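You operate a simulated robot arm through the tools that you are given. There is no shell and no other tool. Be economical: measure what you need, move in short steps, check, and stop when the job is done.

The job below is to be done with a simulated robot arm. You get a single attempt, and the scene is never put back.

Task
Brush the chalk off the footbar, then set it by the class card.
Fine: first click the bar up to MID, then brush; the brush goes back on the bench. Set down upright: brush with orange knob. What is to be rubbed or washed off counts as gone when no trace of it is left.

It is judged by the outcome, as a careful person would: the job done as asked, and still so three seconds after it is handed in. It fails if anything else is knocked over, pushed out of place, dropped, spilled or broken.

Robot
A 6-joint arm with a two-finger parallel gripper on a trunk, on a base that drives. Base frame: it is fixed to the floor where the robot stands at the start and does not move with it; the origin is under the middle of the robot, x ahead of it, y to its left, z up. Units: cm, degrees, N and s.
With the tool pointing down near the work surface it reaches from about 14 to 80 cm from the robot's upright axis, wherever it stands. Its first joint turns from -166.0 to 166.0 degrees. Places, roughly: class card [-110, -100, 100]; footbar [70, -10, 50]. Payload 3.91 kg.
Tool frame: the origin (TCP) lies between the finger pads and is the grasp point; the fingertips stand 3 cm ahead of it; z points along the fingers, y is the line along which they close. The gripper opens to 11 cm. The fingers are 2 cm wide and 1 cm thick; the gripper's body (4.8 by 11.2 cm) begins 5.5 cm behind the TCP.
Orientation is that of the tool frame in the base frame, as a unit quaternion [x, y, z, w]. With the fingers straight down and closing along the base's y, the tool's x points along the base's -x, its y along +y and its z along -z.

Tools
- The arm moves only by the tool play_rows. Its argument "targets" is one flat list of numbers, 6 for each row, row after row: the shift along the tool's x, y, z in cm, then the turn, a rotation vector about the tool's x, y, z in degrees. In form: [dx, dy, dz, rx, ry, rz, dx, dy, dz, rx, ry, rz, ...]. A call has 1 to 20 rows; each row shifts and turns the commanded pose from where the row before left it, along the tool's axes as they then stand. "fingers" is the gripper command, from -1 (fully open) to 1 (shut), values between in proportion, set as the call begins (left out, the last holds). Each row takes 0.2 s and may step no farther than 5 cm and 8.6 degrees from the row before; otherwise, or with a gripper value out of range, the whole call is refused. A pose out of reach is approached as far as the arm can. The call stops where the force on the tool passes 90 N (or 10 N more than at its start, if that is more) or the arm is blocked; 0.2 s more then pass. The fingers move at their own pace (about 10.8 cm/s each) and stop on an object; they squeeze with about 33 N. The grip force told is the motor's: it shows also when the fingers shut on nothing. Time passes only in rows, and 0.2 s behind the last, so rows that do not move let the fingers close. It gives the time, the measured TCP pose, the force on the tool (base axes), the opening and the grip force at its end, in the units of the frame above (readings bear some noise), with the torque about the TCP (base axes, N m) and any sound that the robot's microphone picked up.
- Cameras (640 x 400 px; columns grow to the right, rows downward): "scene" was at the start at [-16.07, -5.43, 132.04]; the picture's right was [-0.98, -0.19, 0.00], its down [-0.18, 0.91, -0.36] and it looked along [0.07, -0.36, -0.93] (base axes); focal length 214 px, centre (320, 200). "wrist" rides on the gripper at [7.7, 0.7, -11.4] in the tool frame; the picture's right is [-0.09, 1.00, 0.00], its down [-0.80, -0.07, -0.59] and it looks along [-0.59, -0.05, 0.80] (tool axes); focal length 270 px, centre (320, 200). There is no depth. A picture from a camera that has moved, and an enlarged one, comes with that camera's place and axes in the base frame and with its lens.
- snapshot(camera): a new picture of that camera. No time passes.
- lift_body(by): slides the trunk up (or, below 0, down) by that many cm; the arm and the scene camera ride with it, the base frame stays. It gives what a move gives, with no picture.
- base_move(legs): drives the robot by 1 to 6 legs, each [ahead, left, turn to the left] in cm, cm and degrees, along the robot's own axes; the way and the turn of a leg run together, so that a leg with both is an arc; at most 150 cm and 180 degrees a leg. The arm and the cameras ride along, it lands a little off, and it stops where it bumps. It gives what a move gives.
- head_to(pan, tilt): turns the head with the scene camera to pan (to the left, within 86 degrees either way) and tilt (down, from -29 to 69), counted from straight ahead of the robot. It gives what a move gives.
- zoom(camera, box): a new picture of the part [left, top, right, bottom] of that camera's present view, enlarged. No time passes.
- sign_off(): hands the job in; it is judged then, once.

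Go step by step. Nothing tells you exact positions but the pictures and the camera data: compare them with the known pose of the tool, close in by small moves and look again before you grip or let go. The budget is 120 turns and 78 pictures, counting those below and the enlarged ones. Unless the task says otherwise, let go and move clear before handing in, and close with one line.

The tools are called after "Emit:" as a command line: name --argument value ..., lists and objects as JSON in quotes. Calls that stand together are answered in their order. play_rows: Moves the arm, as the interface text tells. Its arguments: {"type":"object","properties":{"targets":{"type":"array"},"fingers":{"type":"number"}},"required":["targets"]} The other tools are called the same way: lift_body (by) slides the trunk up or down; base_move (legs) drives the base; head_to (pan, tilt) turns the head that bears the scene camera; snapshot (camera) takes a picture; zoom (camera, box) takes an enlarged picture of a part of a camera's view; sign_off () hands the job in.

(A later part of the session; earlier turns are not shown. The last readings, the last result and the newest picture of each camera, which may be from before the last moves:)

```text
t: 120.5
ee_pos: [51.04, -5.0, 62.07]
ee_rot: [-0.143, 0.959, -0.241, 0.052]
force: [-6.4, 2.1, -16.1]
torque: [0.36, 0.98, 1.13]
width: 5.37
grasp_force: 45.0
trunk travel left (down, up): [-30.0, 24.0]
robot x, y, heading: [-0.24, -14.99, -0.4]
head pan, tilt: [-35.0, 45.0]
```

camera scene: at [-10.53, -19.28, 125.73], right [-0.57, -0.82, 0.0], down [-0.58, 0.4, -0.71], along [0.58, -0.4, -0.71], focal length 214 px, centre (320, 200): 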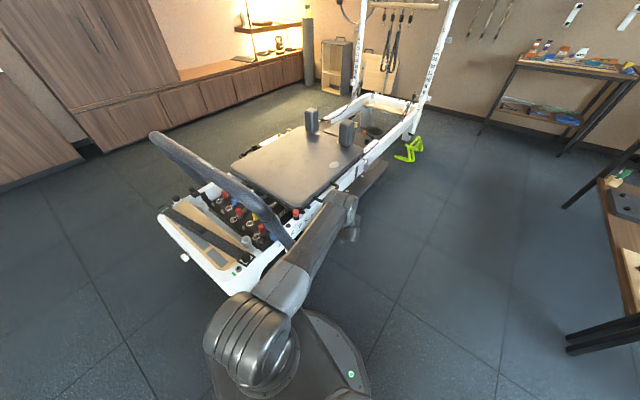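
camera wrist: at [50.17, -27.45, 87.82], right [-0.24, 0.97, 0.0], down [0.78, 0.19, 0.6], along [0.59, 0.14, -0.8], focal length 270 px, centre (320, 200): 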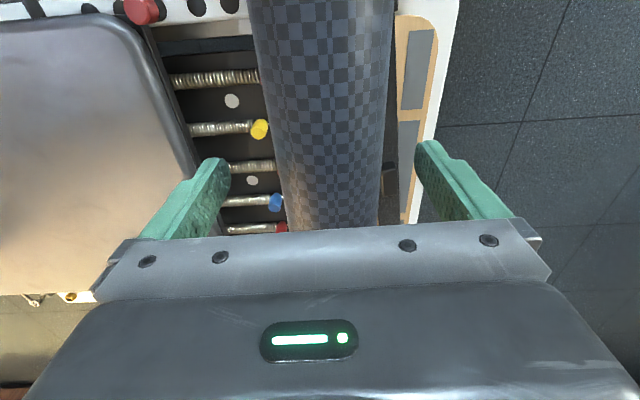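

Emit:
play_rows --targets '[0, -0.84, -0.22, -1, 0, 0, 0, -0.84, -0.22, -1, 0, 0, 0, -0.84, -0.22, -1, 0, 0, 0, -0.84, -0.22, -1, 0, 0, 0, -0.84, -0.22, -1, 0, 0, 0, -0.84, -0.22, -1, 0, 0, 0, -0.84, -0.22, -1, 0, 0, 0, -0.84, -0.22, -1, 0, 0]'

Emit:
play_rows --targets '[0, -0.84, -0.22, -1, 0, 0, 0, -0.84, -0.22, -1, 0, 0, 0, -0.84, -0.22, -1, 0, 0, 0, -0.84, -0.22, -1, 0, 0, 0, -0.84, -0.22, -1, 0, 0]'

Emit:
play_rows --targets '[0, 0.84, 0.22, 1, 0, 0, 0, 0.84, 0.22, 1, 0, 0, 0, 0.84, 0.22, 1, 0, 0, 0, 0.84, 0.22, 1, 0, 0, 0, 0.84, 0.22, 1, 0, 0, 0, 0.84, 0.22, 1, 0, 0]'

```text
t: 122.3
ee_pos: [52.58, -10.1, 66.49]
ee_rot: [-0.145, 0.973, -0.173, 0.041]
force: [4.3, -1.0, -20.8]
torque: [-0.1, -0.29, 0.74]
width: 5.38
grasp_force: 45.0
trunk travel left (down, up): [-30.0, 24.0]
robot x, y, heading: [0.2, -15.14, -0.5]
head pan, tilt: [-35.0, 45.0]
```

```text
t: 123.5
ee_pos: [53.74, -13.56, 68.92]
ee_rot: [-0.148, 0.979, -0.131, 0.036]
force: [5.7, 5.3, -11.6]
torque: [0.01, 0.32, 0.03]
width: 5.37
grasp_force: 44.8
trunk travel left (down, up): [-30.0, 24.0]
robot x, y, heading: [-0.02, -14.91, -0.2]
head pan, tilt: [-35.0, 45.0]
```

```text
t: 124.4
ee_pos: [53.39, -12.44, 68.11]
ee_rot: [-0.141, 0.975, -0.164, 0.042]
force: [5.1, -17.4, 16.2]
torque: [-1.39, 0.95, 0.59]
width: 5.41
grasp_force: 44.6
trunk travel left (down, up): [-30.0, 24.0]
robot x, y, heading: [0.39, -15.22, -1.0]
head pan, tilt: [-35.0, 45.0]
stopped in row 4: the force on the tool passed its limit at 98 N (the readings are from after the stop); the commanded pose is now the measured one
```

Caught at about 59°: notches are 43° (LOW), 59° (MID), 75° (HIGH), so the bar is at MID. I'll let go, back off and look at the chalk.

Emit:
play_rows --targets '[0, -0.3, 0, 0, 0, 0, 0, 0, 0, 0, 0, 0]' --fingers -1

Emit:
play_rows --targets '[0, 0, -4.5, 0, 0, 0, 0, 0, -4.5, 0, 0, 0, 0, 0, -4.5, 0, 0, 0, 0, 0, -4.5, 0, 0, 0]'

Emit:
snapshot --camera "wrist"

```text
t: 125.0
ee_pos: [53.58, -12.2, 68.03]
ee_rot: [-0.142, 0.976, -0.161, 0.042]
force: [0.3, -0.4, 0.3]
torque: [0.05, -0.04, -0.02]
width: 11.01
grasp_force: 0.0
trunk travel left (down, up): [-30.0, 24.0]
robot x, y, heading: [0.34, -15.17, -0.8]
head pan, tilt: [-35.0, 45.0]
```

```text
t: 126.0
ee_pos: [51.16, -6.8, 85.13]
ee_rot: [-0.142, 0.976, -0.163, 0.042]
force: [0.0, 0.3, 0.3]
torque: [-0.03, 0.02, -0.02]
width: 10.98
grasp_force: 0.0
trunk travel left (down, up): [-30.0, 24.0]
robot x, y, heading: [0.39, -15.1, -1.2]
head pan, tilt: [-35.0, 45.0]
```

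```text
33 pictures are left
camera wrist: at [42.14, -4.88, 95.46], right [-0.18, 0.93, -0.32], down [0.71, 0.35, 0.61], along [0.68, -0.12, -0.72], focal length 270 px, centre (320, 200)
```

wrist: 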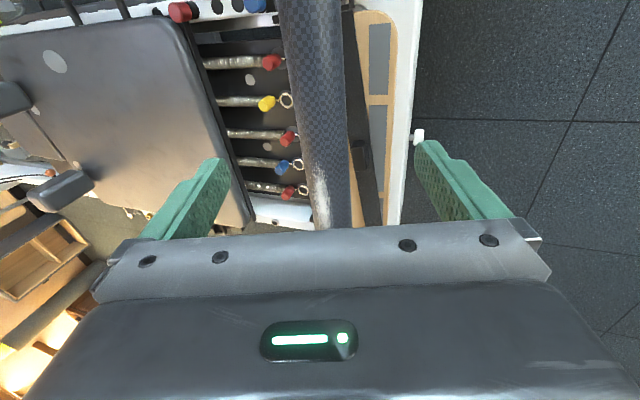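

Bar and chalk are where expected. Now I'll retract the arm, back off and turn toward the bench to fetch the brush.

Emit:
play_rows --targets '[0, 0, 0, -6.3, 0, 0, 0, 0, 0, -6.3, 0, 0, 0, 0, 0, -6.2, 0, 0, 3.5, -0.6, -3, 0, 0, 0, 3.5, -0.6, -3, 0, 0, 0, 3.5, -0.6, -3, 0, 0, 0, 3.5, -0.6, -3, 0, 0, 0, 3.5, -0.6, -3, 0, 0, 0, 0, 0, 0, 0, 0, 8, 0, 0, 0, 0, 0, 8.5]'

Emit:
base_move --legs '[[-40, -18, 0], [0, 0, -159]]'

Emit:
head_to --pan 0 --tilt 30

Emit:
snapshot --camera "scene"

```text
t: 128.2
ee_pos: [34.8, -15.03, 99.37]
ee_rot: [-0.002, 1.0, 0.001, 0.019]
force: [-0.3, 0.3, 0.0]
torque: [0.01, 0.0, 0.01]
width: 11.0
grasp_force: 0.2
trunk travel left (down, up): [-30.0, 24.0]
robot x, y, heading: [0.3, -15.03, -1.1]
head pan, tilt: [-35.0, 45.0]
```

```text
t: 137.3
ee_pos: [-71.76, -46.37, 99.34]
ee_rot: [0.978, 0.209, -0.018, 0.005]
force: [-0.2, -0.6, -0.1]
torque: [0.03, 0.0, 0.0]
width: 10.99
grasp_force: 0.0
trunk travel left (down, up): [-30.0, 24.0]
robot x, y, heading: [-39.91, -32.23, -157.2]
head pan, tilt: [-35.0, 45.0]
```

```text
t: 138.3
ee_pos: [-71.8, -46.32, 99.45]
ee_rot: [0.978, 0.21, -0.017, 0.005]
force: [-0.7, -0.2, -0.1]
torque: [0.02, 0.0, 0.01]
width: 11.01
grasp_force: 0.1
trunk travel left (down, up): [-30.0, 24.0]
robot x, y, heading: [-40.07, -32.33, -157.1]
head pan, tilt: [0.0, 30.0]
```

```text
32 pictures are left
camera scene: at [-32.88, -29.04, 137.19], right [-0.39, 0.92, 0.0], down [0.46, 0.19, -0.87], along [-0.8, -0.34, -0.5], focal length 214 px, centre (320, 200)
```

scene: 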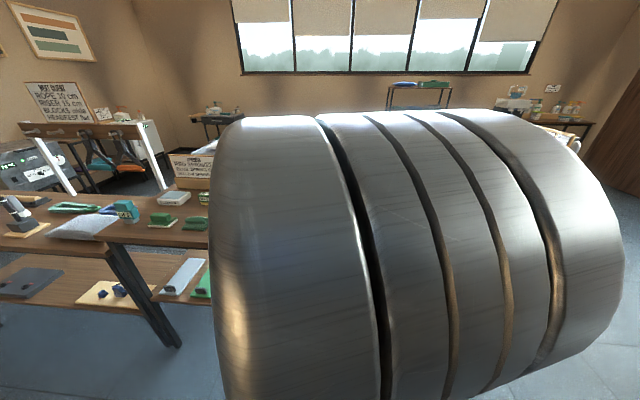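

Arm blocks the head camera; the wrist camera points at the bench, so I'll use that.

Emit:
snapshot --camera "wrist"

```text
31 pictures are left
camera wrist: at [-64.04, -43.49, 110.57], right [0.33, -0.95, 0.01], down [-0.74, -0.25, 0.62], along [-0.59, -0.21, -0.78], focal length 270 px, centre (320, 200)
```

wrist: 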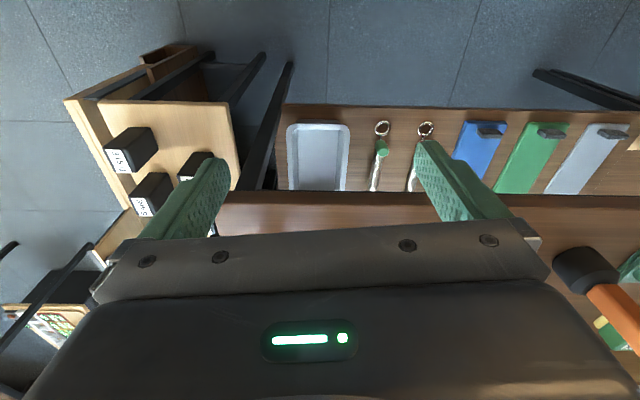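

Emit:
play_rows --targets '[3.5, 0, -3, 0, -7, 0, 3.5, 0, -3, 0, -7, 0, 3, 0, -3, 0, -7, 0, 3, 0, -3, 0, 0, 0]'

Emit:
snapshot --camera "wrist"

```text
t: 139.3
ee_pos: [-59.07, -39.75, 108.39]
ee_rot: [0.96, 0.196, -0.197, 0.041]
force: [1.0, -1.9, -0.6]
torque: [0.2, 0.12, -0.08]
width: 11.0
grasp_force: 0.0
out of reach, approached as far as the arm can: row 4
trunk travel left (down, up): [-30.0, 24.0]
robot x, y, heading: [-40.22, -31.9, -157.1]
head pan, tilt: [0.0, 30.0]
```

```text
30 pictures are left
camera wrist: at [-48.02, -35.76, 115.9], right [0.31, -0.95, 0.04], down [-0.49, -0.13, 0.86], along [-0.81, -0.29, -0.51], focal length 270 px, centre (320, 200)
```

wrist: 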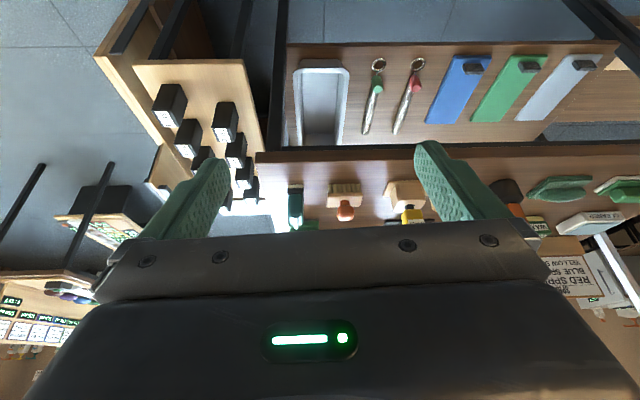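

Emit:
zoom --camera "wrist" --box '[270, 140, 430, 240]'

```text
4.00 times, centred on (350, 190) of wrist
camera zoom: at [-48.02, -35.76, 115.9], right [0.31, -0.95, 0.04], down [-0.49, -0.13, 0.86], along [-0.81, -0.29, -0.51], focal length 1081 px, centre (200, 240)
```

zoom: 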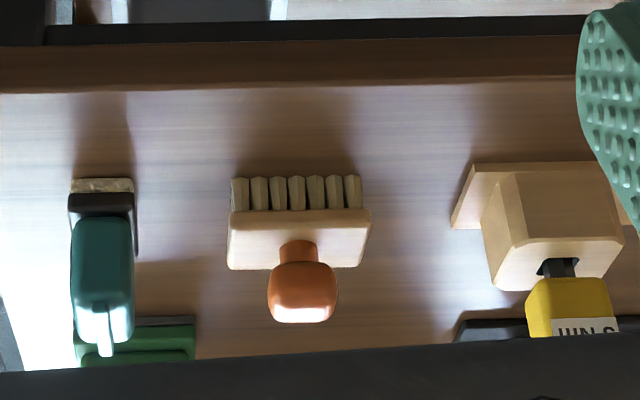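

The brush stands bristles-down near the bench's front edge, about (-88,-55), knob about z 92, long axis parallel to the edge. I'll straighten the tool and go above it for a close look.

Emit:
play_rows --targets '[0, 0, 0, 0, 7, 0, 0, 0, 0, 0, 7, 0, 0, 0, 0, 0, 7, 5, -4.2, -0.1, 0.3, 0, 0, 0, -4.2, -0.1, 0.3, 0, 0, 0, -4.2, -0.1, 0.3, 0, 0, 0, -4.2, -0.1, 0.3, 0, 0, 0, -4.2, -0.1, 0.3, 0, 0, 0, -4.2, -0.1, 0.3, 0, 0, 0, -4.2, -0.1, 0.3, 0, 0, 0, 0, 0, 0, 0, 0, 0]'

Emit:
snapshot --camera "wrist"

```text
t: 140.3
ee_pos: [-58.19, -43.11, 108.98]
ee_rot: [0.96, 0.278, -0.027, 0.023]
force: [0.3, 1.1, 0.5]
torque: [-0.02, 0.02, -0.01]
width: 11.0
grasp_force: 0.0
trunk travel left (down, up): [-30.0, 24.0]
robot x, y, heading: [-40.12, -32.06, -157.2]
head pan, tilt: [0.0, 30.0]
stopped in row 4: the arm was blocked; the commanded pose is now the measured one
```

```text
28 pictures are left
camera wrist: at [-50.86, -38.88, 119.94], right [0.46, -0.89, 0.03], down [-0.69, -0.33, 0.64], along [-0.56, -0.32, -0.77], focal length 270 px, centre (320, 200)
```

wrist: 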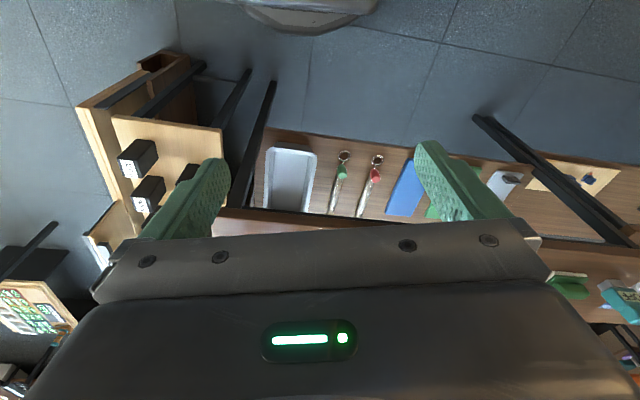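

Emit:
play_rows --targets '[-3.9, -0.65, 0, 0, 0, 0, -3.9, -0.65, 0, 0, 0, 0, -3.9, -0.65, 0, 0, 0, 0]'

Emit:
play_rows --targets '[0, 0, 0, 0, 0, 6.5, 0, 0, 0, 0, 0, 6.5]'

```text
t: 141.1
ee_pos: [-69.5, -47.87, 109.47]
ee_rot: [0.96, 0.278, -0.026, 0.022]
force: [0.6, -0.4, 0.2]
torque: [-0.02, 0.02, 0.02]
width: 11.01
grasp_force: 0.1
trunk travel left (down, up): [-30.0, 24.0]
robot x, y, heading: [-40.42, -31.96, -157.3]
head pan, tilt: [0.0, 30.0]
```

```text
t: 141.7
ee_pos: [-69.31, -47.78, 109.52]
ee_rot: [0.985, 0.166, -0.023, 0.025]
force: [0.3, 0.3, -0.9]
torque: [0.0, 0.0, 0.01]
width: 11.02
grasp_force: 0.0
trunk travel left (down, up): [-30.0, 24.0]
robot x, y, heading: [-40.05, -32.4, -157.2]
head pan, tilt: [0.0, 30.0]
```

Emit:
play_rows --targets '[0, 0, 0, 2.4, 3.1, 0, -4.2, 0.18, 0.9, 0, 0, 0, -4.2, 0.18, 0.9, 0, 0, 0, -4.2, 0.18, 0.9, 0, 0, 0, -4.2, 0.18, 0.9, 0, 0, 0]'

Emit:
snapshot --camera "wrist"

```text
t: 142.9
ee_pos: [-84.84, -53.81, 105.86]
ee_rot: [0.986, 0.168, 0.0, -0.001]
force: [-0.1, 0.1, -0.7]
torque: [-0.02, -0.02, 0.01]
width: 10.99
grasp_force: 0.1
trunk travel left (down, up): [-30.0, 24.0]
robot x, y, heading: [-40.13, -32.29, -157.2]
head pan, tilt: [0.0, 30.0]
```

```text
27 pictures are left
camera wrist: at [-77.31, -51.87, 117.21], right [0.25, -0.97, 0.0], down [-0.78, -0.2, 0.59], along [-0.58, -0.14, -0.8], focal length 270 px, centre (320, 200)
```

wrist: 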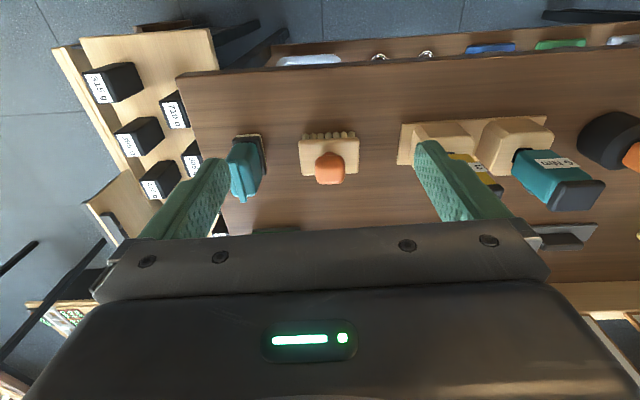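

Knob centre triangulates to about (-92,-56.7,90.4). I'll narrow the fingers to ~7 cm and come above it.

Emit:
play_rows --targets '[-3.9, 0.18, 0, 0, 0, 0, -3.9, 0.18, 0, 0, 0, 0, 0, 0, 4.5, 0, 0, 0, 0, 0, 3.5, 0, 0, 0, 0, 0, 0, 0, 0, 0]' --fingers -0.27

Emit:
snapshot --camera "wrist"

```text
t: 144.1
ee_pos: [-92.12, -56.94, 97.8]
ee_rot: [0.986, 0.167, 0.0, -0.001]
force: [0.1, 0.0, 0.2]
torque: [0.01, 0.02, -0.04]
width: 6.97
grasp_force: 0.1
trunk travel left (down, up): [-30.0, 24.0]
robot x, y, heading: [-40.25, -32.39, -156.9]
head pan, tilt: [0.0, 30.0]
```

```text
26 pictures are left
camera wrist: at [-84.51, -55.01, 109.19], right [0.25, -0.97, 0.0], down [-0.78, -0.2, 0.59], along [-0.58, -0.14, -0.8], focal length 270 px, centre (320, 200)
```

wrist: 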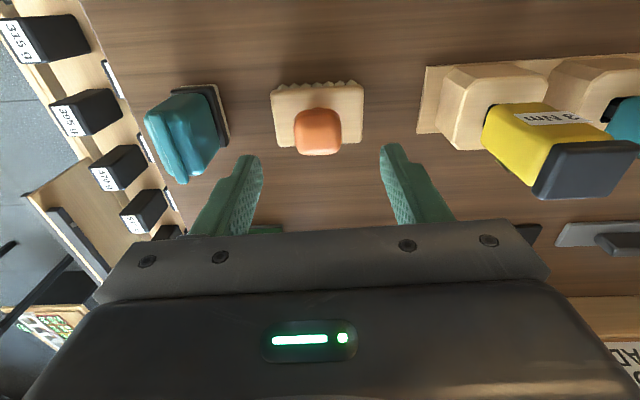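

Emit:
play_rows --targets '[0, 0, 3.5, 0, 0, 0, 0, 0, 2.8, 0, 0, 0]'

Emit:
play_rows --targets '[0, 0, 0, 0, 0, 0, 0, 0, 0, 0, 0, 0, 0, 0, 0, 0, 0, 0]' --fingers 1

Emit:
play_rows --targets '[0, 0, -3, 0, 0, 0, 0, 0, -4, 0, 0, 0]'

Emit:
snapshot --camera "wrist"

```text
t: 144.7
ee_pos: [-91.97, -57.02, 91.63]
ee_rot: [0.986, 0.167, -0.001, -0.001]
force: [-0.8, -0.3, 0.0]
torque: [-0.01, 0.02, -0.01]
width: 6.98
grasp_force: 0.1
trunk travel left (down, up): [-30.0, 24.0]
robot x, y, heading: [-40.14, -32.16, -157.0]
head pan, tilt: [0.0, 30.0]
```

```text
t: 145.5
ee_pos: [-92.06, -57.11, 91.57]
ee_rot: [0.986, 0.167, 0.0, -0.001]
force: [-0.2, 0.1, -0.4]
torque: [-0.06, 0.0, 0.0]
width: 3.33
grasp_force: 32.9
trunk travel left (down, up): [-30.0, 24.0]
robot x, y, heading: [-40.12, -31.86, -157.2]
head pan, tilt: [0.0, 30.0]
```

```text
t: 146.1
ee_pos: [-92.34, -57.11, 98.68]
ee_rot: [0.986, 0.167, 0.0, -0.001]
force: [-0.2, 0.1, -0.1]
torque: [-0.01, -0.02, 0.01]
width: 3.32
grasp_force: 33.5
trunk travel left (down, up): [-30.0, 24.0]
robot x, y, heading: [-39.98, -31.86, -157.1]
head pan, tilt: [0.0, 30.0]
```

```text
25 pictures are left
camera wrist: at [-84.69, -55.27, 110.05], right [0.25, -0.97, 0.0], down [-0.78, -0.2, 0.59], along [-0.58, -0.14, -0.8], focal length 270 px, centre (320, 200)
```

wrist: 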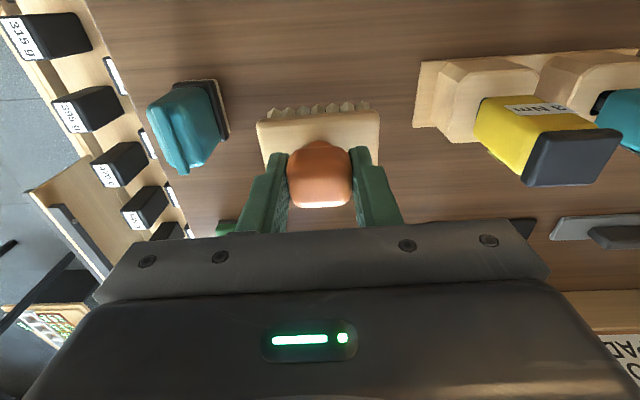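

The brush is held upright (it stood with TCP at (-92.1,-57.1,91.6)). Retract and drive back to the bar.

Emit:
play_rows --targets '[0, 0, -4, 0, 0, 0, 4.4, -0.3, -1, 0, 0, 0, 4.4, -0.3, -1, 0, 0, 0, 4.4, -0.3, -1, 0, 0, 0, 4.4, -0.3, 0, 0, 0, 0]'

Emit:
base_move --legs '[[0, 0, 157], [40, 17, 0]]'

```text
t: 147.3
ee_pos: [-75.63, -49.98, 105.35]
ee_rot: [0.986, 0.167, -0.001, -0.001]
force: [-0.3, 0.0, -1.0]
torque: [-0.01, 0.01, -0.01]
width: 3.36
grasp_force: 32.8
trunk travel left (down, up): [-30.0, 24.0]
robot x, y, heading: [-39.89, -32.15, -157.3]
head pan, tilt: [0.0, 30.0]
```

```text
t: 156.4
ee_pos: [39.48, -12.24, 105.38]
ee_rot: [0.026, 1.0, -0.001, 0.0]
force: [1.4, -0.4, -1.6]
torque: [-0.01, 0.0, 0.0]
width: 3.33
grasp_force: 32.9
trunk travel left (down, up): [-30.0, 24.0]
robot x, y, heading: [-0.2, -15.04, 0.1]
head pan, tilt: [0.0, 30.0]
```

Emit:
play_rows --targets '[0, 0, 0, 0, 0, 7.72, 0, 0, 0, 0, 0, 7.72, 0, 0, 0, 0, 0, 7.72, 0, 0, 0, 0, 0, 7.72, 0, 0, 0, 0, 0, 7.72, 0, 0, 0, 0, 0, 7.72, 0, 0, 0, 0, 0, 7.72, 0, 0, 0, 0, 0, 7.72, 0, 0, 0, 0, 0, 7.72, -0.63, 3.7, 1.43, 0, 0, 0, -0.63, 3.7, 1.43, 0, 0, 0, -0.63, 3.7, 1.43, 0, 0, 0, -0.63, 3.7, 1.43, 0, 0, 0, -0.63, 3.7, 1.43, 0, 0, 0, -0.63, 3.7, 1.43, 0, 0, 0, -0.63, 3.7, 1.43, 0, 0, 0]'

Emit:
snapshot --camera "wrist"

```text
t: 159.8
ee_pos: [65.65, -8.5, 95.37]
ee_rot: [0.591, 0.807, 0.0, 0.001]
force: [0.4, -0.2, -0.8]
torque: [-0.02, -0.01, 0.02]
width: 3.36
grasp_force: 33.3
trunk travel left (down, up): [-30.0, 24.0]
robot x, y, heading: [-0.37, -15.2, 0.2]
head pan, tilt: [0.0, 30.0]
```

```text
24 pictures are left
camera wrist: at [64.07, -0.95, 106.79], right [0.98, 0.22, 0.0], down [0.17, -0.78, 0.6], along [0.13, -0.58, -0.8], focal length 270 px, centre (320, 200)
```

wrist: 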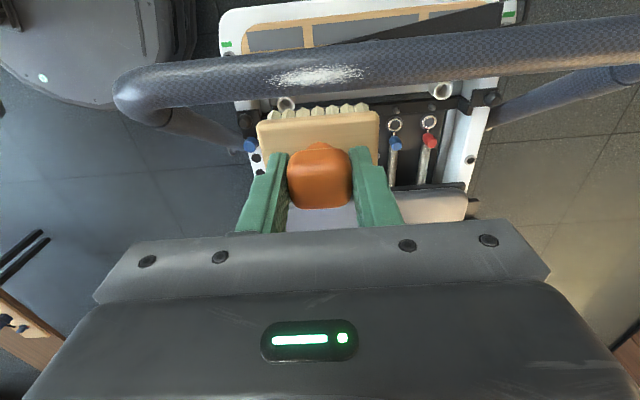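

Great view: the chalk is a streak about 11 cm long, 2 cm wide, near the top of the bar, slightly outward. I'll tilt the brush 12° to match, and descend at the near end of the streak.

Emit:
play_rows --targets '[0, 0, 0, 0, -6, 0, 0, 0, 0, 0, -6, 0, 1.23, -1.75, 3.68, 0, 0, 0, 1.23, -1.75, 3.68, 0, 0, 0, 1.23, -1.75, 3.68, 0, 0, 0, 1.23, -1.75, 3.68, 0, 0, 0]'

Emit:
play_rows --targets '[0, 0, 0.7, 0, 0, 0, 0, 0, 0.7, 0, 0, 0]'

Emit:
play_rows --targets '[0, 0, 0.5, 0, 0, 0, 0, 0, 0.4, 0, 0, 0]'

```text
t: 161.2
ee_pos: [58.39, -9.12, 79.9]
ee_rot: [0.588, 0.802, -0.063, 0.085]
force: [-0.5, -0.6, -1.0]
torque: [0.0, -0.02, 0.0]
width: 3.36
grasp_force: 33.2
trunk travel left (down, up): [-30.0, 24.0]
robot x, y, heading: [-0.08, -15.55, 0.7]
head pan, tilt: [0.0, 30.0]
```

```text
t: 161.8
ee_pos: [58.51, -9.55, 78.64]
ee_rot: [0.588, 0.802, -0.063, 0.084]
force: [-0.5, -0.8, -1.9]
torque: [0.02, -0.01, 0.01]
width: 3.37
grasp_force: 32.3
trunk travel left (down, up): [-30.0, 24.0]
robot x, y, heading: [-0.28, -15.19, 0.5]
head pan, tilt: [0.0, 30.0]
```

```text
t: 162.4
ee_pos: [58.43, -9.5, 78.21]
ee_rot: [0.588, 0.802, -0.059, 0.088]
force: [-1.9, 4.2, 35.4]
torque: [0.04, 0.51, -0.1]
width: 3.33
grasp_force: 32.9
trunk travel left (down, up): [-30.0, 24.0]
robot x, y, heading: [-0.26, -14.9, 0.5]
head pan, tilt: [0.0, 30.0]
```

Contact. I'll ease the pressure a little and stroke along the bar, back and forth.

Emit:
play_rows --targets '[0, 0, -0.25, 0, 0, 0, 0, 2, 0, 0, 0, 0, 0, 2, 0, 0, 0, 0, 0, 2, 0, 0, 0, 0, 0, 2, 0, 0, 0, 0, 0, 2, 0, 0, 0, 0, 0, 2, 0, 0, 0, 0, 0, 2, 0, 0, 0, 0]'

Emit:
play_rows --targets '[0, -2, 0, 0, 0, 0, 0, -2, 0, 0, 0, 0, 0, -2, 0, 0, 0, 0, 0, -2, 0, 0, 0, 0, 0, -2, 0, 0, 0, 0, 0, -2, 0, 0, 0, 0, 0, -2, 0, 0, 0, 0]'

Emit:
snapshot --camera "wrist"

```text
t: 164.2
ee_pos: [71.81, -5.25, 78.18]
ee_rot: [0.588, 0.802, -0.062, 0.086]
force: [-4.8, 2.0, 13.7]
torque: [0.1, 0.3, -0.03]
width: 3.34
grasp_force: 32.9
trunk travel left (down, up): [-30.0, 24.0]
robot x, y, heading: [-0.16, -15.13, 0.5]
head pan, tilt: [0.0, 30.0]
```

```text
t: 165.8
ee_pos: [58.35, -9.52, 78.16]
ee_rot: [0.588, 0.802, -0.062, 0.087]
force: [7.8, 8.2, 28.3]
torque: [0.24, 0.04, -0.11]
width: 3.34
grasp_force: 33.5
trunk travel left (down, up): [-30.0, 24.0]
robot x, y, heading: [-0.33, -15.15, 0.6]
head pan, tilt: [0.0, 30.0]
```

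```text
23 pictures are left
camera wrist: at [56.1, 0.25, 87.69], right [0.98, 0.22, 0.02], down [0.13, -0.65, 0.75], along [0.18, -0.73, -0.66], focal length 270 px, centre (320, 200)
```

wrist: 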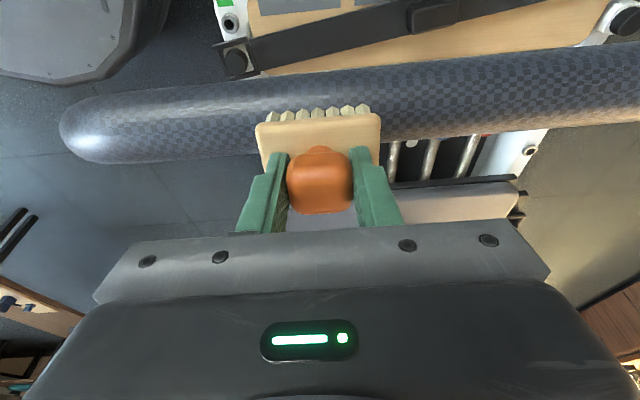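

The streak looks gone to the right; I'll do one more double stroke a bit longer, then lift and check closely.

Emit:
play_rows --targets '[0, -2, 0, 0, 0, 0, 0, 2, 0, 0, 0, 0, 0, 2, 0, 0, 0, 0, 0, 2, 0, 0, 0, 0, 0, 2, 0, 0, 0, 0, 0, 2, 0, 0, 0, 0, 0, 2, 0, 0, 0, 0, 0, 2, 0, 0, 0, 0, 0, 2, 0, 0, 0, 0, 0, 2, 0, 0, 0, 0, 0, 0, -4, 0, 0, 0, 0, -2, -4, 0, 0, 0, 0, -4, -4, 0, 0, 0, 0, -2, -4, 0, 0, 0]'

Emit:
zoom --camera "wrist" --box '[130, 0, 500, 200]'

```text
refused: row 13 steps farther than a row can; nothing moved
```

```text
1.73 times, centred on (315, 100) of wrist
camera zoom: at [56.1, 0.25, 87.69], right [0.98, 0.22, 0.02], down [0.13, -0.65, 0.75], along [0.18, -0.73, -0.66], focal length 468 px, centre (329, 373)
```

zoom: 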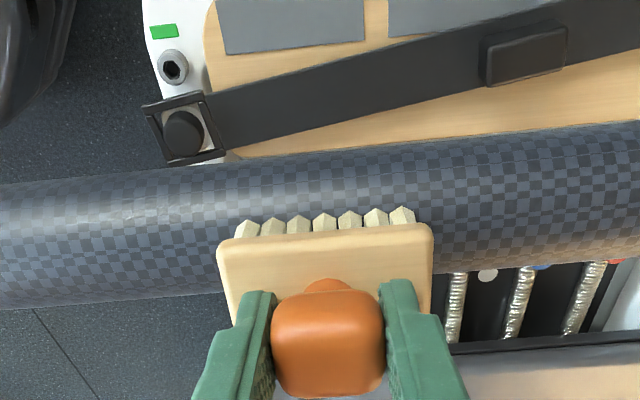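

Emit:
play_rows --targets '[0, -2, 0, 0, 0, 0, 0, 2, 0, 0, 0, 0, 0, 2, 0, 0, 0, 0, 0, 2, 0, 0, 0, 0, 0, 2, 0, 0, 0, 0, 0, 2, 0, 0, 0, 0, 0, 2, 0, 0, 0, 0, 0, 2, 0, 0, 0, 0, 0, 2, 0, 0, 0, 0, 0, 2, 0, 0, 0, 0, 0, 0, -4, 0, 0, 0, 0, -2, -4, 0, 0, 0, 0, -2.9, -4, 0, 0, 0, 0, -2.9, -4, 0, 0, 0]'

Emit:
snapshot --camera "wrist"

Emit:
zoom --camera "wrist" --box '[100, 20, 460, 145]'

```text
t: 168.8
ee_pos: [65.02, -3.94, 93.64]
ee_rot: [0.588, 0.802, -0.062, 0.085]
force: [-0.1, -0.2, -1.9]
torque: [0.03, 0.01, 0.01]
width: 3.32
grasp_force: 33.2
trunk travel left (down, up): [-30.0, 24.0]
robot x, y, heading: [-0.61, -15.19, 0.3]
head pan, tilt: [0.0, 30.0]
```

```text
21 pictures are left
camera wrist: at [62.77, 5.88, 103.23], right [0.98, 0.22, 0.02], down [0.13, -0.65, 0.75], along [0.17, -0.73, -0.66], focal length 270 px, centre (320, 200)
```

wrist: 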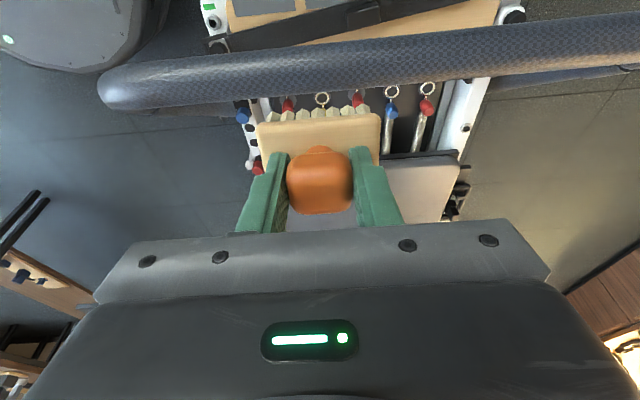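

```text
1.78 times, centred on (280, 82) of wrist
camera zoom: at [62.77, 5.88, 103.23], right [0.98, 0.22, 0.02], down [0.13, -0.65, 0.75], along [0.17, -0.73, -0.66], focal length 480 px, centre (391, 409)
```

zoom: 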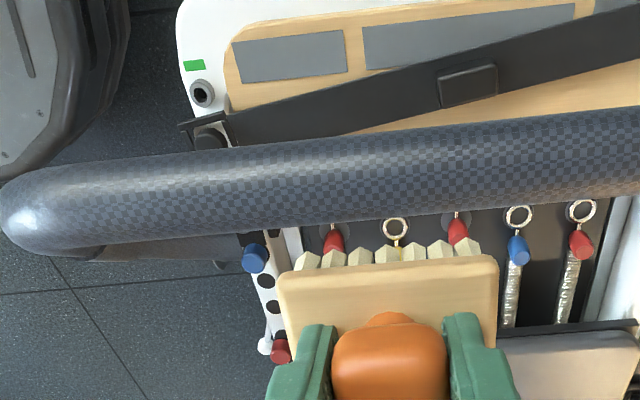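

Emit:
zoom --camera "wrist" --box '[180, 35, 400, 115]'

```text
2.91 times, centred on (290, 75) of wrist
camera zoom: at [62.77, 5.88, 103.23], right [0.98, 0.22, 0.02], down [0.13, -0.65, 0.75], along [0.17, -0.73, -0.66], focal length 786 px, centre (407, 564)
```

zoom: 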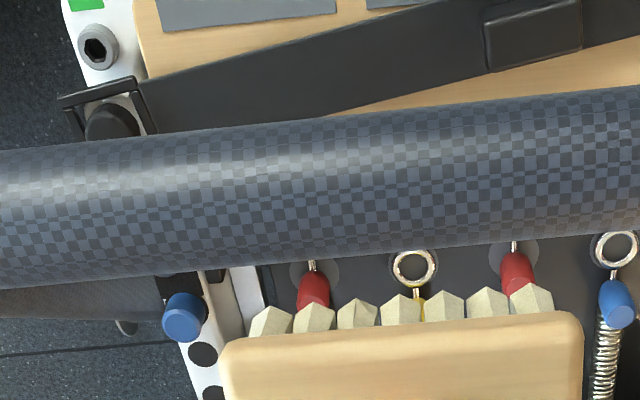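

The chalk is gone from this side with no trace. Now I'll take the brush back: reverse the moves and drive to the bench.

Emit:
play_rows --targets '[0, 0, 0, 0, 6, 0, 0, 0, 0, 0, 6, 0, 0, -3.35, -1.46, 0, 0, 0, 0, -3.35, -1.46, 0, 0, 0, 0, -3.35, -1.46, 0, 0, 0, 0, -3.35, -1.46, 0, 0, 0, 0, -3.35, -1.46, 0, 0, 0, 0, -3.35, -1.46, 0, 0, 0, 0, -3.35, -1.46, 0, 0, 0, 0, -3.35, -1.46, 0, 0, 0, 0, 0, 0, 0, 0, -7.72, 0, 0, 0, 0, 0, -7.72, 0, 0, 0, 0, 0, -7.72, 0, 0, 0, 0, 0, -7.72, 0, 0, 0, 0, 0, -7.72, 0, 0, 0, 0, 0, -7.72, 0, 0, 0, 0, 0, -7.72, 0, 0, 0, 0, 0, -7.72, 0, 0, 0, 0, 0, -7.72]'

Emit:
base_move --legs '[[-40, -17, 0], [0, 0, -157]]'

```text
t: 172.8
ee_pos: [39.82, -12.02, 105.25]
ee_rot: [0.026, 1.0, -0.001, 0.0]
force: [0.0, -0.1, -0.2]
torque: [0.01, 0.01, 0.0]
width: 3.37
grasp_force: 33.3
trunk travel left (down, up): [-30.0, 24.0]
robot x, y, heading: [-0.39, -15.19, 0.5]
head pan, tilt: [0.0, 30.0]
```

```text
t: 182.0
ee_pos: [-76.37, -50.58, 105.3]
ee_rot: [0.987, 0.162, 0.0, 0.0]
force: [0.0, -0.1, -1.4]
torque: [0.0, 0.02, -0.04]
width: 3.34
grasp_force: 32.9
trunk travel left (down, up): [-30.0, 24.0]
robot x, y, heading: [-40.29, -32.7, -158.1]
head pan, tilt: [0.0, 30.0]
```

Emit:
play_rows --targets '[-4.25, 0.28, 0, 0, 0, 0, -4.25, 0.28, 0, 0, 0, 0, -4.25, 0.28, 0, 0, 0, 0, -4.25, 0.28, 0, 0, 0, 0, 0, 0, 4, 0, 0, 0, 0, 0, 4, 0, 0, 0, 0, 0, 3, 0, 0, 0]'

Emit:
snapshot --camera "wrist"

```text
t: 183.6
ee_pos: [-92.27, -56.93, 94.18]
ee_rot: [0.987, 0.161, -0.001, -0.001]
force: [-0.2, -0.1, -0.9]
torque: [0.01, 0.02, -0.02]
width: 3.34
grasp_force: 32.9
trunk travel left (down, up): [-30.0, 24.0]
robot x, y, heading: [-40.03, -32.66, -158.0]
head pan, tilt: [0.0, 30.0]
```

```text
18 pictures are left
camera wrist: at [-84.55, -55.05, 105.63], right [0.23, -0.97, 0.0], down [-0.78, -0.19, 0.6], along [-0.58, -0.14, -0.8], focal length 270 px, centre (320, 200)
```

wrist: 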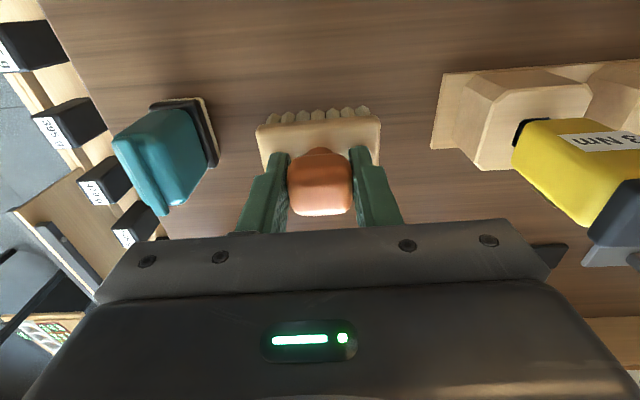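

Same place as before; lower gently to contact.

Emit:
play_rows --targets '[0, 0, 1.2, 0, 0, 0, 0, 0, 0.9, 0, 0, 0, 0, 0, 0.3, 0, 0, 0]'

Emit:
play_rows --targets '[0, 0, 0.25, 0, 0, 0]'

```text
t: 184.4
ee_pos: [-92.09, -56.92, 91.91]
ee_rot: [0.987, 0.161, -0.001, -0.001]
force: [0.5, 0.0, -0.8]
torque: [0.01, 0.0, -0.01]
width: 3.36
grasp_force: 33.0
trunk travel left (down, up): [-30.0, 24.0]
robot x, y, heading: [-40.3, -33.1, -158.0]
head pan, tilt: [0.0, 30.0]
```

```text
t: 184.8
ee_pos: [-92.06, -56.89, 91.69]
ee_rot: [0.987, 0.162, 0.0, -0.002]
force: [0.7, 0.7, -0.6]
torque: [-0.05, 0.02, -0.03]
width: 3.37
grasp_force: 33.0
trunk travel left (down, up): [-30.0, 24.0]
robot x, y, heading: [-40.33, -32.77, -158.0]
head pan, tilt: [0.0, 30.0]
```

Emit:
play_rows --targets '[0, 0, 0.15, 0, 0, 0]'

Emit:
play_rows --targets '[0, 0, 0.15, 0, 0, 0]'

```text
t: 185.2
ee_pos: [-92.07, -56.83, 91.46]
ee_rot: [0.987, 0.161, -0.001, 0.0]
force: [-0.1, 0.1, -1.4]
torque: [0.0, 0.0, 0.0]
width: 3.34
grasp_force: 33.0
trunk travel left (down, up): [-30.0, 24.0]
robot x, y, heading: [-40.66, -32.92, -158.1]
head pan, tilt: [0.0, 30.0]
```

```text
t: 185.6
ee_pos: [-92.1, -56.91, 91.28]
ee_rot: [0.987, 0.162, 0.0, -0.002]
force: [0.4, 0.0, -0.2]
torque: [-0.02, 0.02, 0.03]
width: 3.34
grasp_force: 33.2
trunk travel left (down, up): [-30.0, 24.0]
robot x, y, heading: [-40.62, -32.94, -157.8]
head pan, tilt: [0.0, 30.0]
```

Emit:
play_rows --targets '[0, 0, 0.2, 0, 0, 0, 0, 0, 0.2, 0, 0, 0]'

Emit:
play_rows --targets '[0, 0, 0.2, 0, 0, 0]'

```text
t: 186.2
ee_pos: [-92.06, -57.0, 91.22]
ee_rot: [0.987, 0.162, -0.003, 0.0]
force: [1.3, 0.2, 16.9]
torque: [-0.28, 0.31, 0.0]
width: 3.32
grasp_force: 33.1
trunk travel left (down, up): [-30.0, 24.0]
robot x, y, heading: [-40.46, -32.72, -158.0]
head pan, tilt: [0.0, 30.0]
```

```text
t: 186.6
ee_pos: [-92.09, -56.78, 91.18]
ee_rot: [0.987, 0.162, -0.005, 0.0]
force: [-0.2, -1.8, 40.5]
torque: [-0.18, 0.3, -0.03]
width: 3.35
grasp_force: 32.7
trunk travel left (down, up): [-30.0, 24.0]
robot x, y, heading: [-40.48, -32.95, -157.8]
head pan, tilt: [0.0, 30.0]
```

Contact with the bench. Ease up slightly, open to 7 cm, and rise.

Emit:
play_rows --targets '[0, 0, -0.4, 0, 0, 0]'

Emit:
play_rows --targets '[0, 0, 0, 0, 0, 0, 0, 0, 0, 0, 0, 0, 0, 0, -3, 0, 0, 0, 0, 0, -4, 0, 0, 0, 0, 0, -4, 0, 0, 0]' --fingers -0.27

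Emit:
snapshot --camera "wrist"

```text
t: 187.0
ee_pos: [-92.14, -56.91, 91.22]
ee_rot: [0.987, 0.162, -0.001, 0.0]
force: [-2.3, -1.8, 25.3]
torque: [-0.39, 0.68, 0.04]
width: 3.35
grasp_force: 32.8
trunk travel left (down, up): [-30.0, 24.0]
robot x, y, heading: [-40.04, -32.35, -158.0]
head pan, tilt: [0.0, 30.0]
```

```text
t: 188.2
ee_pos: [-92.21, -56.93, 102.22]
ee_rot: [0.987, 0.162, -0.001, -0.001]
force: [-0.3, 0.0, 0.2]
torque: [-0.02, -0.02, -0.01]
width: 6.99
grasp_force: 0.0
trunk travel left (down, up): [-30.0, 24.0]
robot x, y, heading: [-40.45, -32.89, -157.6]
head pan, tilt: [0.0, 30.0]
```

```text
17 pictures are left
camera wrist: at [-84.6, -55.04, 113.61], right [0.23, -0.97, 0.0], down [-0.78, -0.19, 0.59], along [-0.58, -0.14, -0.8], focal length 270 px, centre (320, 200)
```

wrist: 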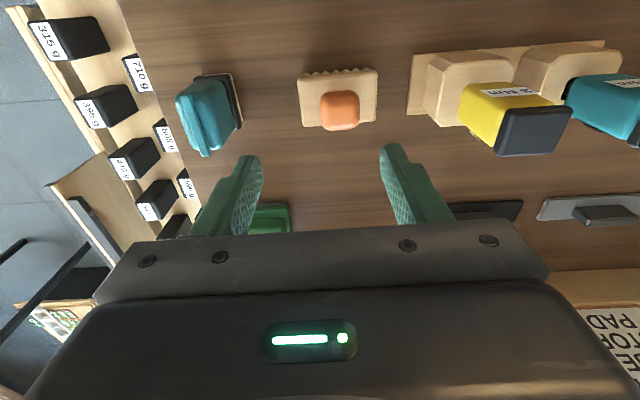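

Brush stands upright on the bench. Now back to the footbar to set it LOW.

Emit:
play_rows --targets '[4.4, -0.3, -0.8, 0, 0, 0, 4.4, -0.3, -0.8, 0, 0, 0, 4.4, -0.3, -0.8, 0, 0, 0, 4.2, -0.3, -0.6, 0, 0, 0]' --fingers -1

Emit:
base_move --legs '[[0, 0, 158], [40, 17.5, 0]]'

Emit:
play_rows --targets '[0, 0, 0, 0, 0, -6.7, 0, 0, 0, 0, 0, -6.7, 0, 0, 0, 0, 0, -6.6, -2.1, 0.23, 3.33, 0, 0, 0, -2.1, 0.23, 3.33, 0, 0, 0, -2.1, 0.23, 3.33, 0, 0, 0, -2.1, 0.23, 3.33, 0, 0, 0, -2.1, 0.23, 3.33, 0, 0, 0, -2.1, 0.23, 3.33, 0, 0, 0, 0, 0, 0, 6.3, 0, 0, 0, 0, 0, 6.3, 0, 0, 0, 0, 0, 6.3, 0, 0]'

Emit:
snapshot --camera "wrist"

```text
t: 189.2
ee_pos: [-75.95, -50.23, 105.14]
ee_rot: [0.987, 0.162, 0.0, -0.001]
force: [-0.5, -0.3, 0.2]
torque: [0.02, -0.02, -0.01]
width: 11.01
grasp_force: 0.1
trunk travel left (down, up): [-30.0, 24.0]
robot x, y, heading: [-40.84, -32.75, -157.7]
head pan, tilt: [0.0, 30.0]
```

```text
t: 198.3
ee_pos: [40.04, -13.12, 105.08]
ee_rot: [0.037, 0.999, -0.001, 0.0]
force: [-0.3, 0.1, 0.0]
torque: [-0.01, 0.01, -0.02]
width: 11.0
grasp_force: 0.1
trunk travel left (down, up): [-30.0, 24.0]
robot x, y, heading: [0.72, -15.38, -0.6]
head pan, tilt: [0.0, 30.0]
```

```text
t: 200.9
ee_pos: [51.71, -8.41, 85.02]
ee_rot: [-0.135, 0.977, -0.165, 0.023]
force: [0.5, 0.5, 0.7]
torque: [0.04, 0.02, -0.02]
width: 11.0
grasp_force: 0.0
trunk travel left (down, up): [-30.0, 24.0]
robot x, y, heading: [0.49, -15.06, -0.8]
head pan, tilt: [0.0, 30.0]
```

```text
16 pictures are left
camera wrist: at [43.19, -6.2, 95.64], right [-0.17, 0.93, -0.33], down [0.74, 0.34, 0.59], along [0.66, -0.14, -0.74], focal length 270 px, centre (320, 200)
```

wrist: 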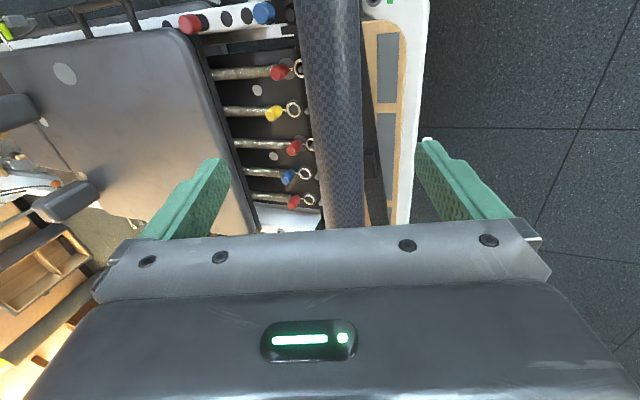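

Emit:
zoom --camera "wrist" --box '[260, 60, 420, 240]'

Emit:
play_rows --targets '[0, 1, 4.2, 0, 0, 0, 0, 0, 4.3, 0, 0, 0, 0, 0, 4.3, 0, 0, 0, 0, 0, 4.2, 0, 0, 0]'

Emit:
play_rows --targets '[0, 0, 0, 0, 0, 0, 0, 0, 0, 0, 0, 0, 0, 0, 0, 0, 0, 0]' --fingers 1

```text
2.22 times, centred on (340, 150) of wrist
camera zoom: at [43.19, -6.2, 95.64], right [-0.17, 0.93, -0.33], down [0.74, 0.34, 0.59], along [0.66, -0.14, -0.74], focal length 601 px, centre (276, 311)
```

zoom: 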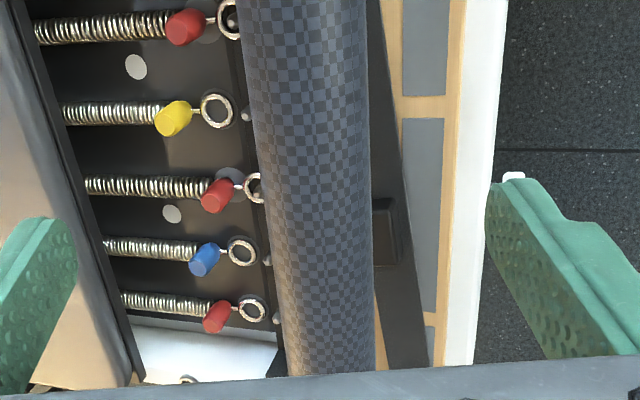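

```text
t: 201.9
ee_pos: [53.03, -12.52, 68.74]
ee_rot: [-0.135, 0.977, -0.163, 0.023]
force: [0.6, 0.3, -0.5]
torque: [-0.02, 0.0, 0.01]
width: 10.98
grasp_force: 0.0
trunk travel left (down, up): [-30.0, 24.0]
robot x, y, heading: [0.14, -15.15, -0.6]
head pan, tilt: [0.0, 30.0]
```

```text
t: 202.7
ee_pos: [53.02, -12.29, 68.78]
ee_rot: [-0.135, 0.977, -0.164, 0.022]
force: [-4.1, 4.5, -8.3]
torque: [0.35, -0.14, 0.72]
width: 5.41
grasp_force: 44.7
trunk travel left (down, up): [-30.0, 24.0]
robot x, y, heading: [0.4, -15.36, -0.7]
head pan, tilt: [0.0, 30.0]
```

Clean from this side too, and the bar is gripped. Now lift along the arc to the top.

Emit:
play_rows --targets '[0, -0.84, -0.22, -1, 0, 0, 0, -0.84, -0.22, -1, 0, 0, 0, -0.84, -0.22, -1, 0, 0, 0, -0.84, -0.22, -1, 0, 0, 0, -0.84, -0.22, -1, 0, 0, 0, -0.84, -0.22, -1, 0, 0]'

Emit:
play_rows --targets '[0, -0.84, -0.22, -1, 0, 0, 0, -0.84, -0.22, -1, 0, 0, 0, -0.84, -0.22, -1, 0, 0, 0, -0.84, -0.22, -1, 0, 0, 0, -0.84, -0.22, -1, 0, 0, 0, -0.84, -0.22, -1, 0, 0]'

Emit:
play_rows --targets '[0, -0.84, -0.22, -1, 0, 0, 0, -0.84, -0.22, -1, 0, 0, 0, -0.84, -0.22, -1, 0, 0, 0, -0.84, -0.22, -1, 0, 0, 0, -0.84, -0.22, -1, 0, 0, 0, -0.84, -0.22, -1, 0, 0]'

```text
t: 204.1
ee_pos: [54.47, -17.02, 71.38]
ee_rot: [-0.136, 0.984, -0.112, 0.015]
force: [6.3, -0.1, -19.8]
torque: [-0.55, 0.42, 1.31]
width: 5.41
grasp_force: 44.6
trunk travel left (down, up): [-30.0, 24.0]
robot x, y, heading: [0.73, -15.19, -0.5]
head pan, tilt: [0.0, 30.0]
```

```text
t: 205.5
ee_pos: [55.68, -21.64, 73.34]
ee_rot: [-0.138, 0.989, -0.061, 0.007]
force: [23.1, 4.0, -23.3]
torque: [-0.58, 0.28, 1.22]
width: 5.42
grasp_force: 45.0
trunk travel left (down, up): [-30.0, 24.0]
robot x, y, heading: [0.51, -15.58, -0.9]
head pan, tilt: [0.0, 30.0]
```

```text
t: 206.9
ee_pos: [57.22, -26.11, 75.05]
ee_rot: [-0.137, 0.99, -0.009, 0.002]
force: [38.7, 11.6, -17.2]
torque: [-0.44, 0.28, 1.04]
width: 5.41
grasp_force: 45.4
trunk travel left (down, up): [-30.0, 24.0]
robot x, y, heading: [0.22, -15.38, -0.5]
head pan, tilt: [0.0, 30.0]
```

Emit:
play_rows --targets '[-0.4, -0.84, -0.22, -1, 0, 0, -0.2, -0.84, -0.22, -1, 0, 0, 0, -0.84, -0.22, -1, 0, 0, 0, -0.84, -0.22, -1, 0, 0, 0, -0.84, -0.22, -1, 0, 0, 0, -0.84, -0.22, -1, 0, 0]'

Emit:
play_rows --targets '[0, 0.6, 0.15, 0, 0, 0, 0, 0.84, 0.22, 1, 0, 0, 0, 0.84, 0.22, 1, 0, 0, 0, 0.84, 0.22, 1, 0, 0, 0, 0.84, 0.22, 1, 0, 0, 0, 0.84, 0.22, 1, 0, 0]'

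Emit:
play_rows --targets '[0, 0.84, 0.22, 1, 0, 0, 0, 0.84, 0.22, 1, 0, 0, 0, 0.84, 0.22, 1, 0, 0, 0, 0.84, 0.22, 1, 0, 0]'

```text
t: 208.3
ee_pos: [58.62, -30.42, 76.16]
ee_rot: [-0.137, 0.989, 0.046, -0.011]
force: [-8.5, 27.5, -40.2]
torque: [-0.28, -0.18, 0.55]
width: 5.41
grasp_force: 45.1
trunk travel left (down, up): [-30.0, 24.0]
robot x, y, heading: [0.26, -15.15, -0.4]
head pan, tilt: [0.0, 30.0]
```

```text
t: 209.7
ee_pos: [57.24, -26.42, 75.31]
ee_rot: [-0.137, 0.991, 0.0, -0.003]
force: [-18.2, -10.1, -30.8]
torque: [-0.16, 0.08, 0.33]
width: 5.41
grasp_force: 45.0
trunk travel left (down, up): [-30.0, 24.0]
robot x, y, heading: [-0.08, -15.05, -0.8]
head pan, tilt: [0.0, 30.0]
```

```text
t: 210.7
ee_pos: [57.17, -25.3, 74.88]
ee_rot: [-0.133, 0.99, -0.036, 0.01]
force: [6.4, -22.2, -5.9]
torque: [-1.04, 0.84, 0.95]
width: 5.45
grasp_force: 45.3
trunk travel left (down, up): [-30.0, 24.0]
robot x, y, heading: [0.21, -15.46, -1.2]
head pan, tilt: [0.0, 30.0]
stopped in row 4: the force on the tool passed its limit at 94 N (the readings are from after the stop); the commanded pose is now the measured one
```

It caught at 75° again; the lever evidently drops back once the bar has been lowered to the bottom (it re-latches). So the release sequence is: lever up, then top, then down. I'll let go and go lift the lever again.

Emit:
play_rows --targets '[0, -0.3, 0, 0, 0, 0, 0, 0, 0, 0, 0, 0, 0, 0, -4.7, 0, 0, 0, 0, 0, -4.7, 0, 0, 0, 0, 0, -4.7, -4, 0, -3, 3.06, -3.06, 0, 0, 0, 0, 3.06, -3.06, 0, 0, 0, 0, 3.06, -3.06, 0, 0, 0, 0, 3.06, -3.06, 0, 0, 0, 0, 3.06, -3.06, 0, 0, 0, 0, 3.06, -3.06, 0, 0, 0, 0, 3.06, -3.06, 0, 0, 0, 0, 3.06, -3.06, 0, 0, 0, 0, 3.06, -3.06, 0, 0, 0, 0, 3.06, -3.06, 0, 0, 0, 0]' --fingers -1

```text
t: 213.9
ee_pos: [36.88, -62.75, 89.1]
ee_rot: [-0.159, 0.987, -0.001, 0.004]
force: [0.2, -0.2, -1.2]
torque: [-0.01, 0.0, 0.0]
width: 11.03
grasp_force: 0.0
trunk travel left (down, up): [-30.0, 24.0]
robot x, y, heading: [0.44, -15.49, -1.0]
head pan, tilt: [0.0, 30.0]
```

Emit:
play_rows --targets '[-1.57, -2.26, 0, 0, 0, 0, 0, 0, 4.55, 0, 0, 0, 0, 0, 4.55, 0, 0, 0, 0, 0, 4.55, 0, 0, 0, 0, 0, 4.55, 0, 0, 0, 0, 0, 4.55, 0, 0, 0, 0, 0, 4.55, 0, 0, 0, 0, 0, 4.55, 0, 0, 0, 0, 0, 4.55, 0, 0, 0, 0, 0, 4.55, 0, 0, 0, 0, 0, 4.55, 0, 0, 0, 0, 0, 4.55, 0, 0, 0]' --fingers 1

Emit:
lift_body --by -9.2

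Emit:
play_rows --targets '[0, 0, 0, 0, -8, 0, 0, 0, 0, 0, -8, 0, 0, 0, 0, 0, -8, 0, 0, 0, 0, 0, -8, 0, 0, 0, 0, 0, -8, 0, 0, 0, 0, 0, -8, 0, 0, 0, 0, 0, -8, 0, 0, 0, 0, 0, -8, 0, 0, 0, 0, 0, -5, 0]'

Emit:
snapshot --camera "wrist"

```text
t: 216.5
ee_pos: [39.83, -64.47, 39.02]
ee_rot: [-0.158, 0.987, -0.001, 0.003]
force: [0.3, 0.5, 1.0]
torque: [0.01, -0.02, 0.0]
width: 0.0
grasp_force: 33.0
trunk travel left (down, up): [-30.0, 24.0]
robot x, y, heading: [0.48, -15.36, -1.1]
head pan, tilt: [0.0, 30.0]
```

```text
t: 217.7
ee_pos: [39.72, -64.57, 29.87]
ee_rot: [-0.159, 0.987, -0.001, 0.004]
force: [0.4, -0.4, -0.1]
torque: [-0.02, 0.0, 0.0]
width: 0.0
grasp_force: 33.3
trunk travel left (down, up): [-20.8, 33.2]
robot x, y, heading: [0.54, -15.56, -0.9]
head pan, tilt: [0.0, 30.0]
```

```text
t: 219.7
ee_pos: [39.82, -64.59, 29.94]
ee_rot: [-0.131, 0.811, 0.088, 0.563]
force: [-0.9, -0.3, 0.2]
torque: [-0.04, 0.01, 0.0]
width: 0.0
grasp_force: 33.0
trunk travel left (down, up): [-20.8, 33.2]
robot x, y, heading: [0.3, -15.57, -1.1]
head pan, tilt: [0.0, 30.0]
```

```text
14 pictures are left
camera wrist: at [26.86, -68.07, 26.6], right [-0.28, 0.96, 0.08], down [-0.24, -0.15, 0.96], along [0.93, 0.25, 0.27], focal length 270 px, centre (320, 200)
```

wrist: 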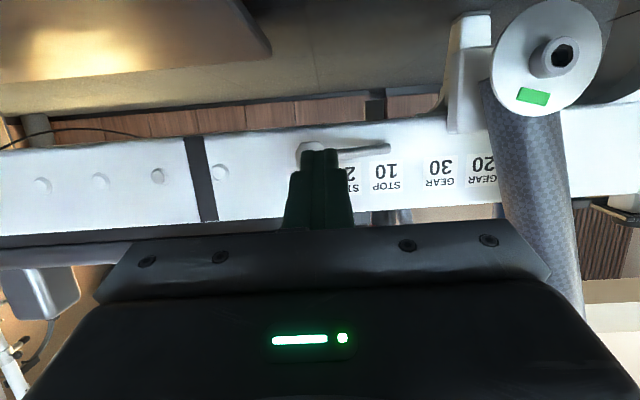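

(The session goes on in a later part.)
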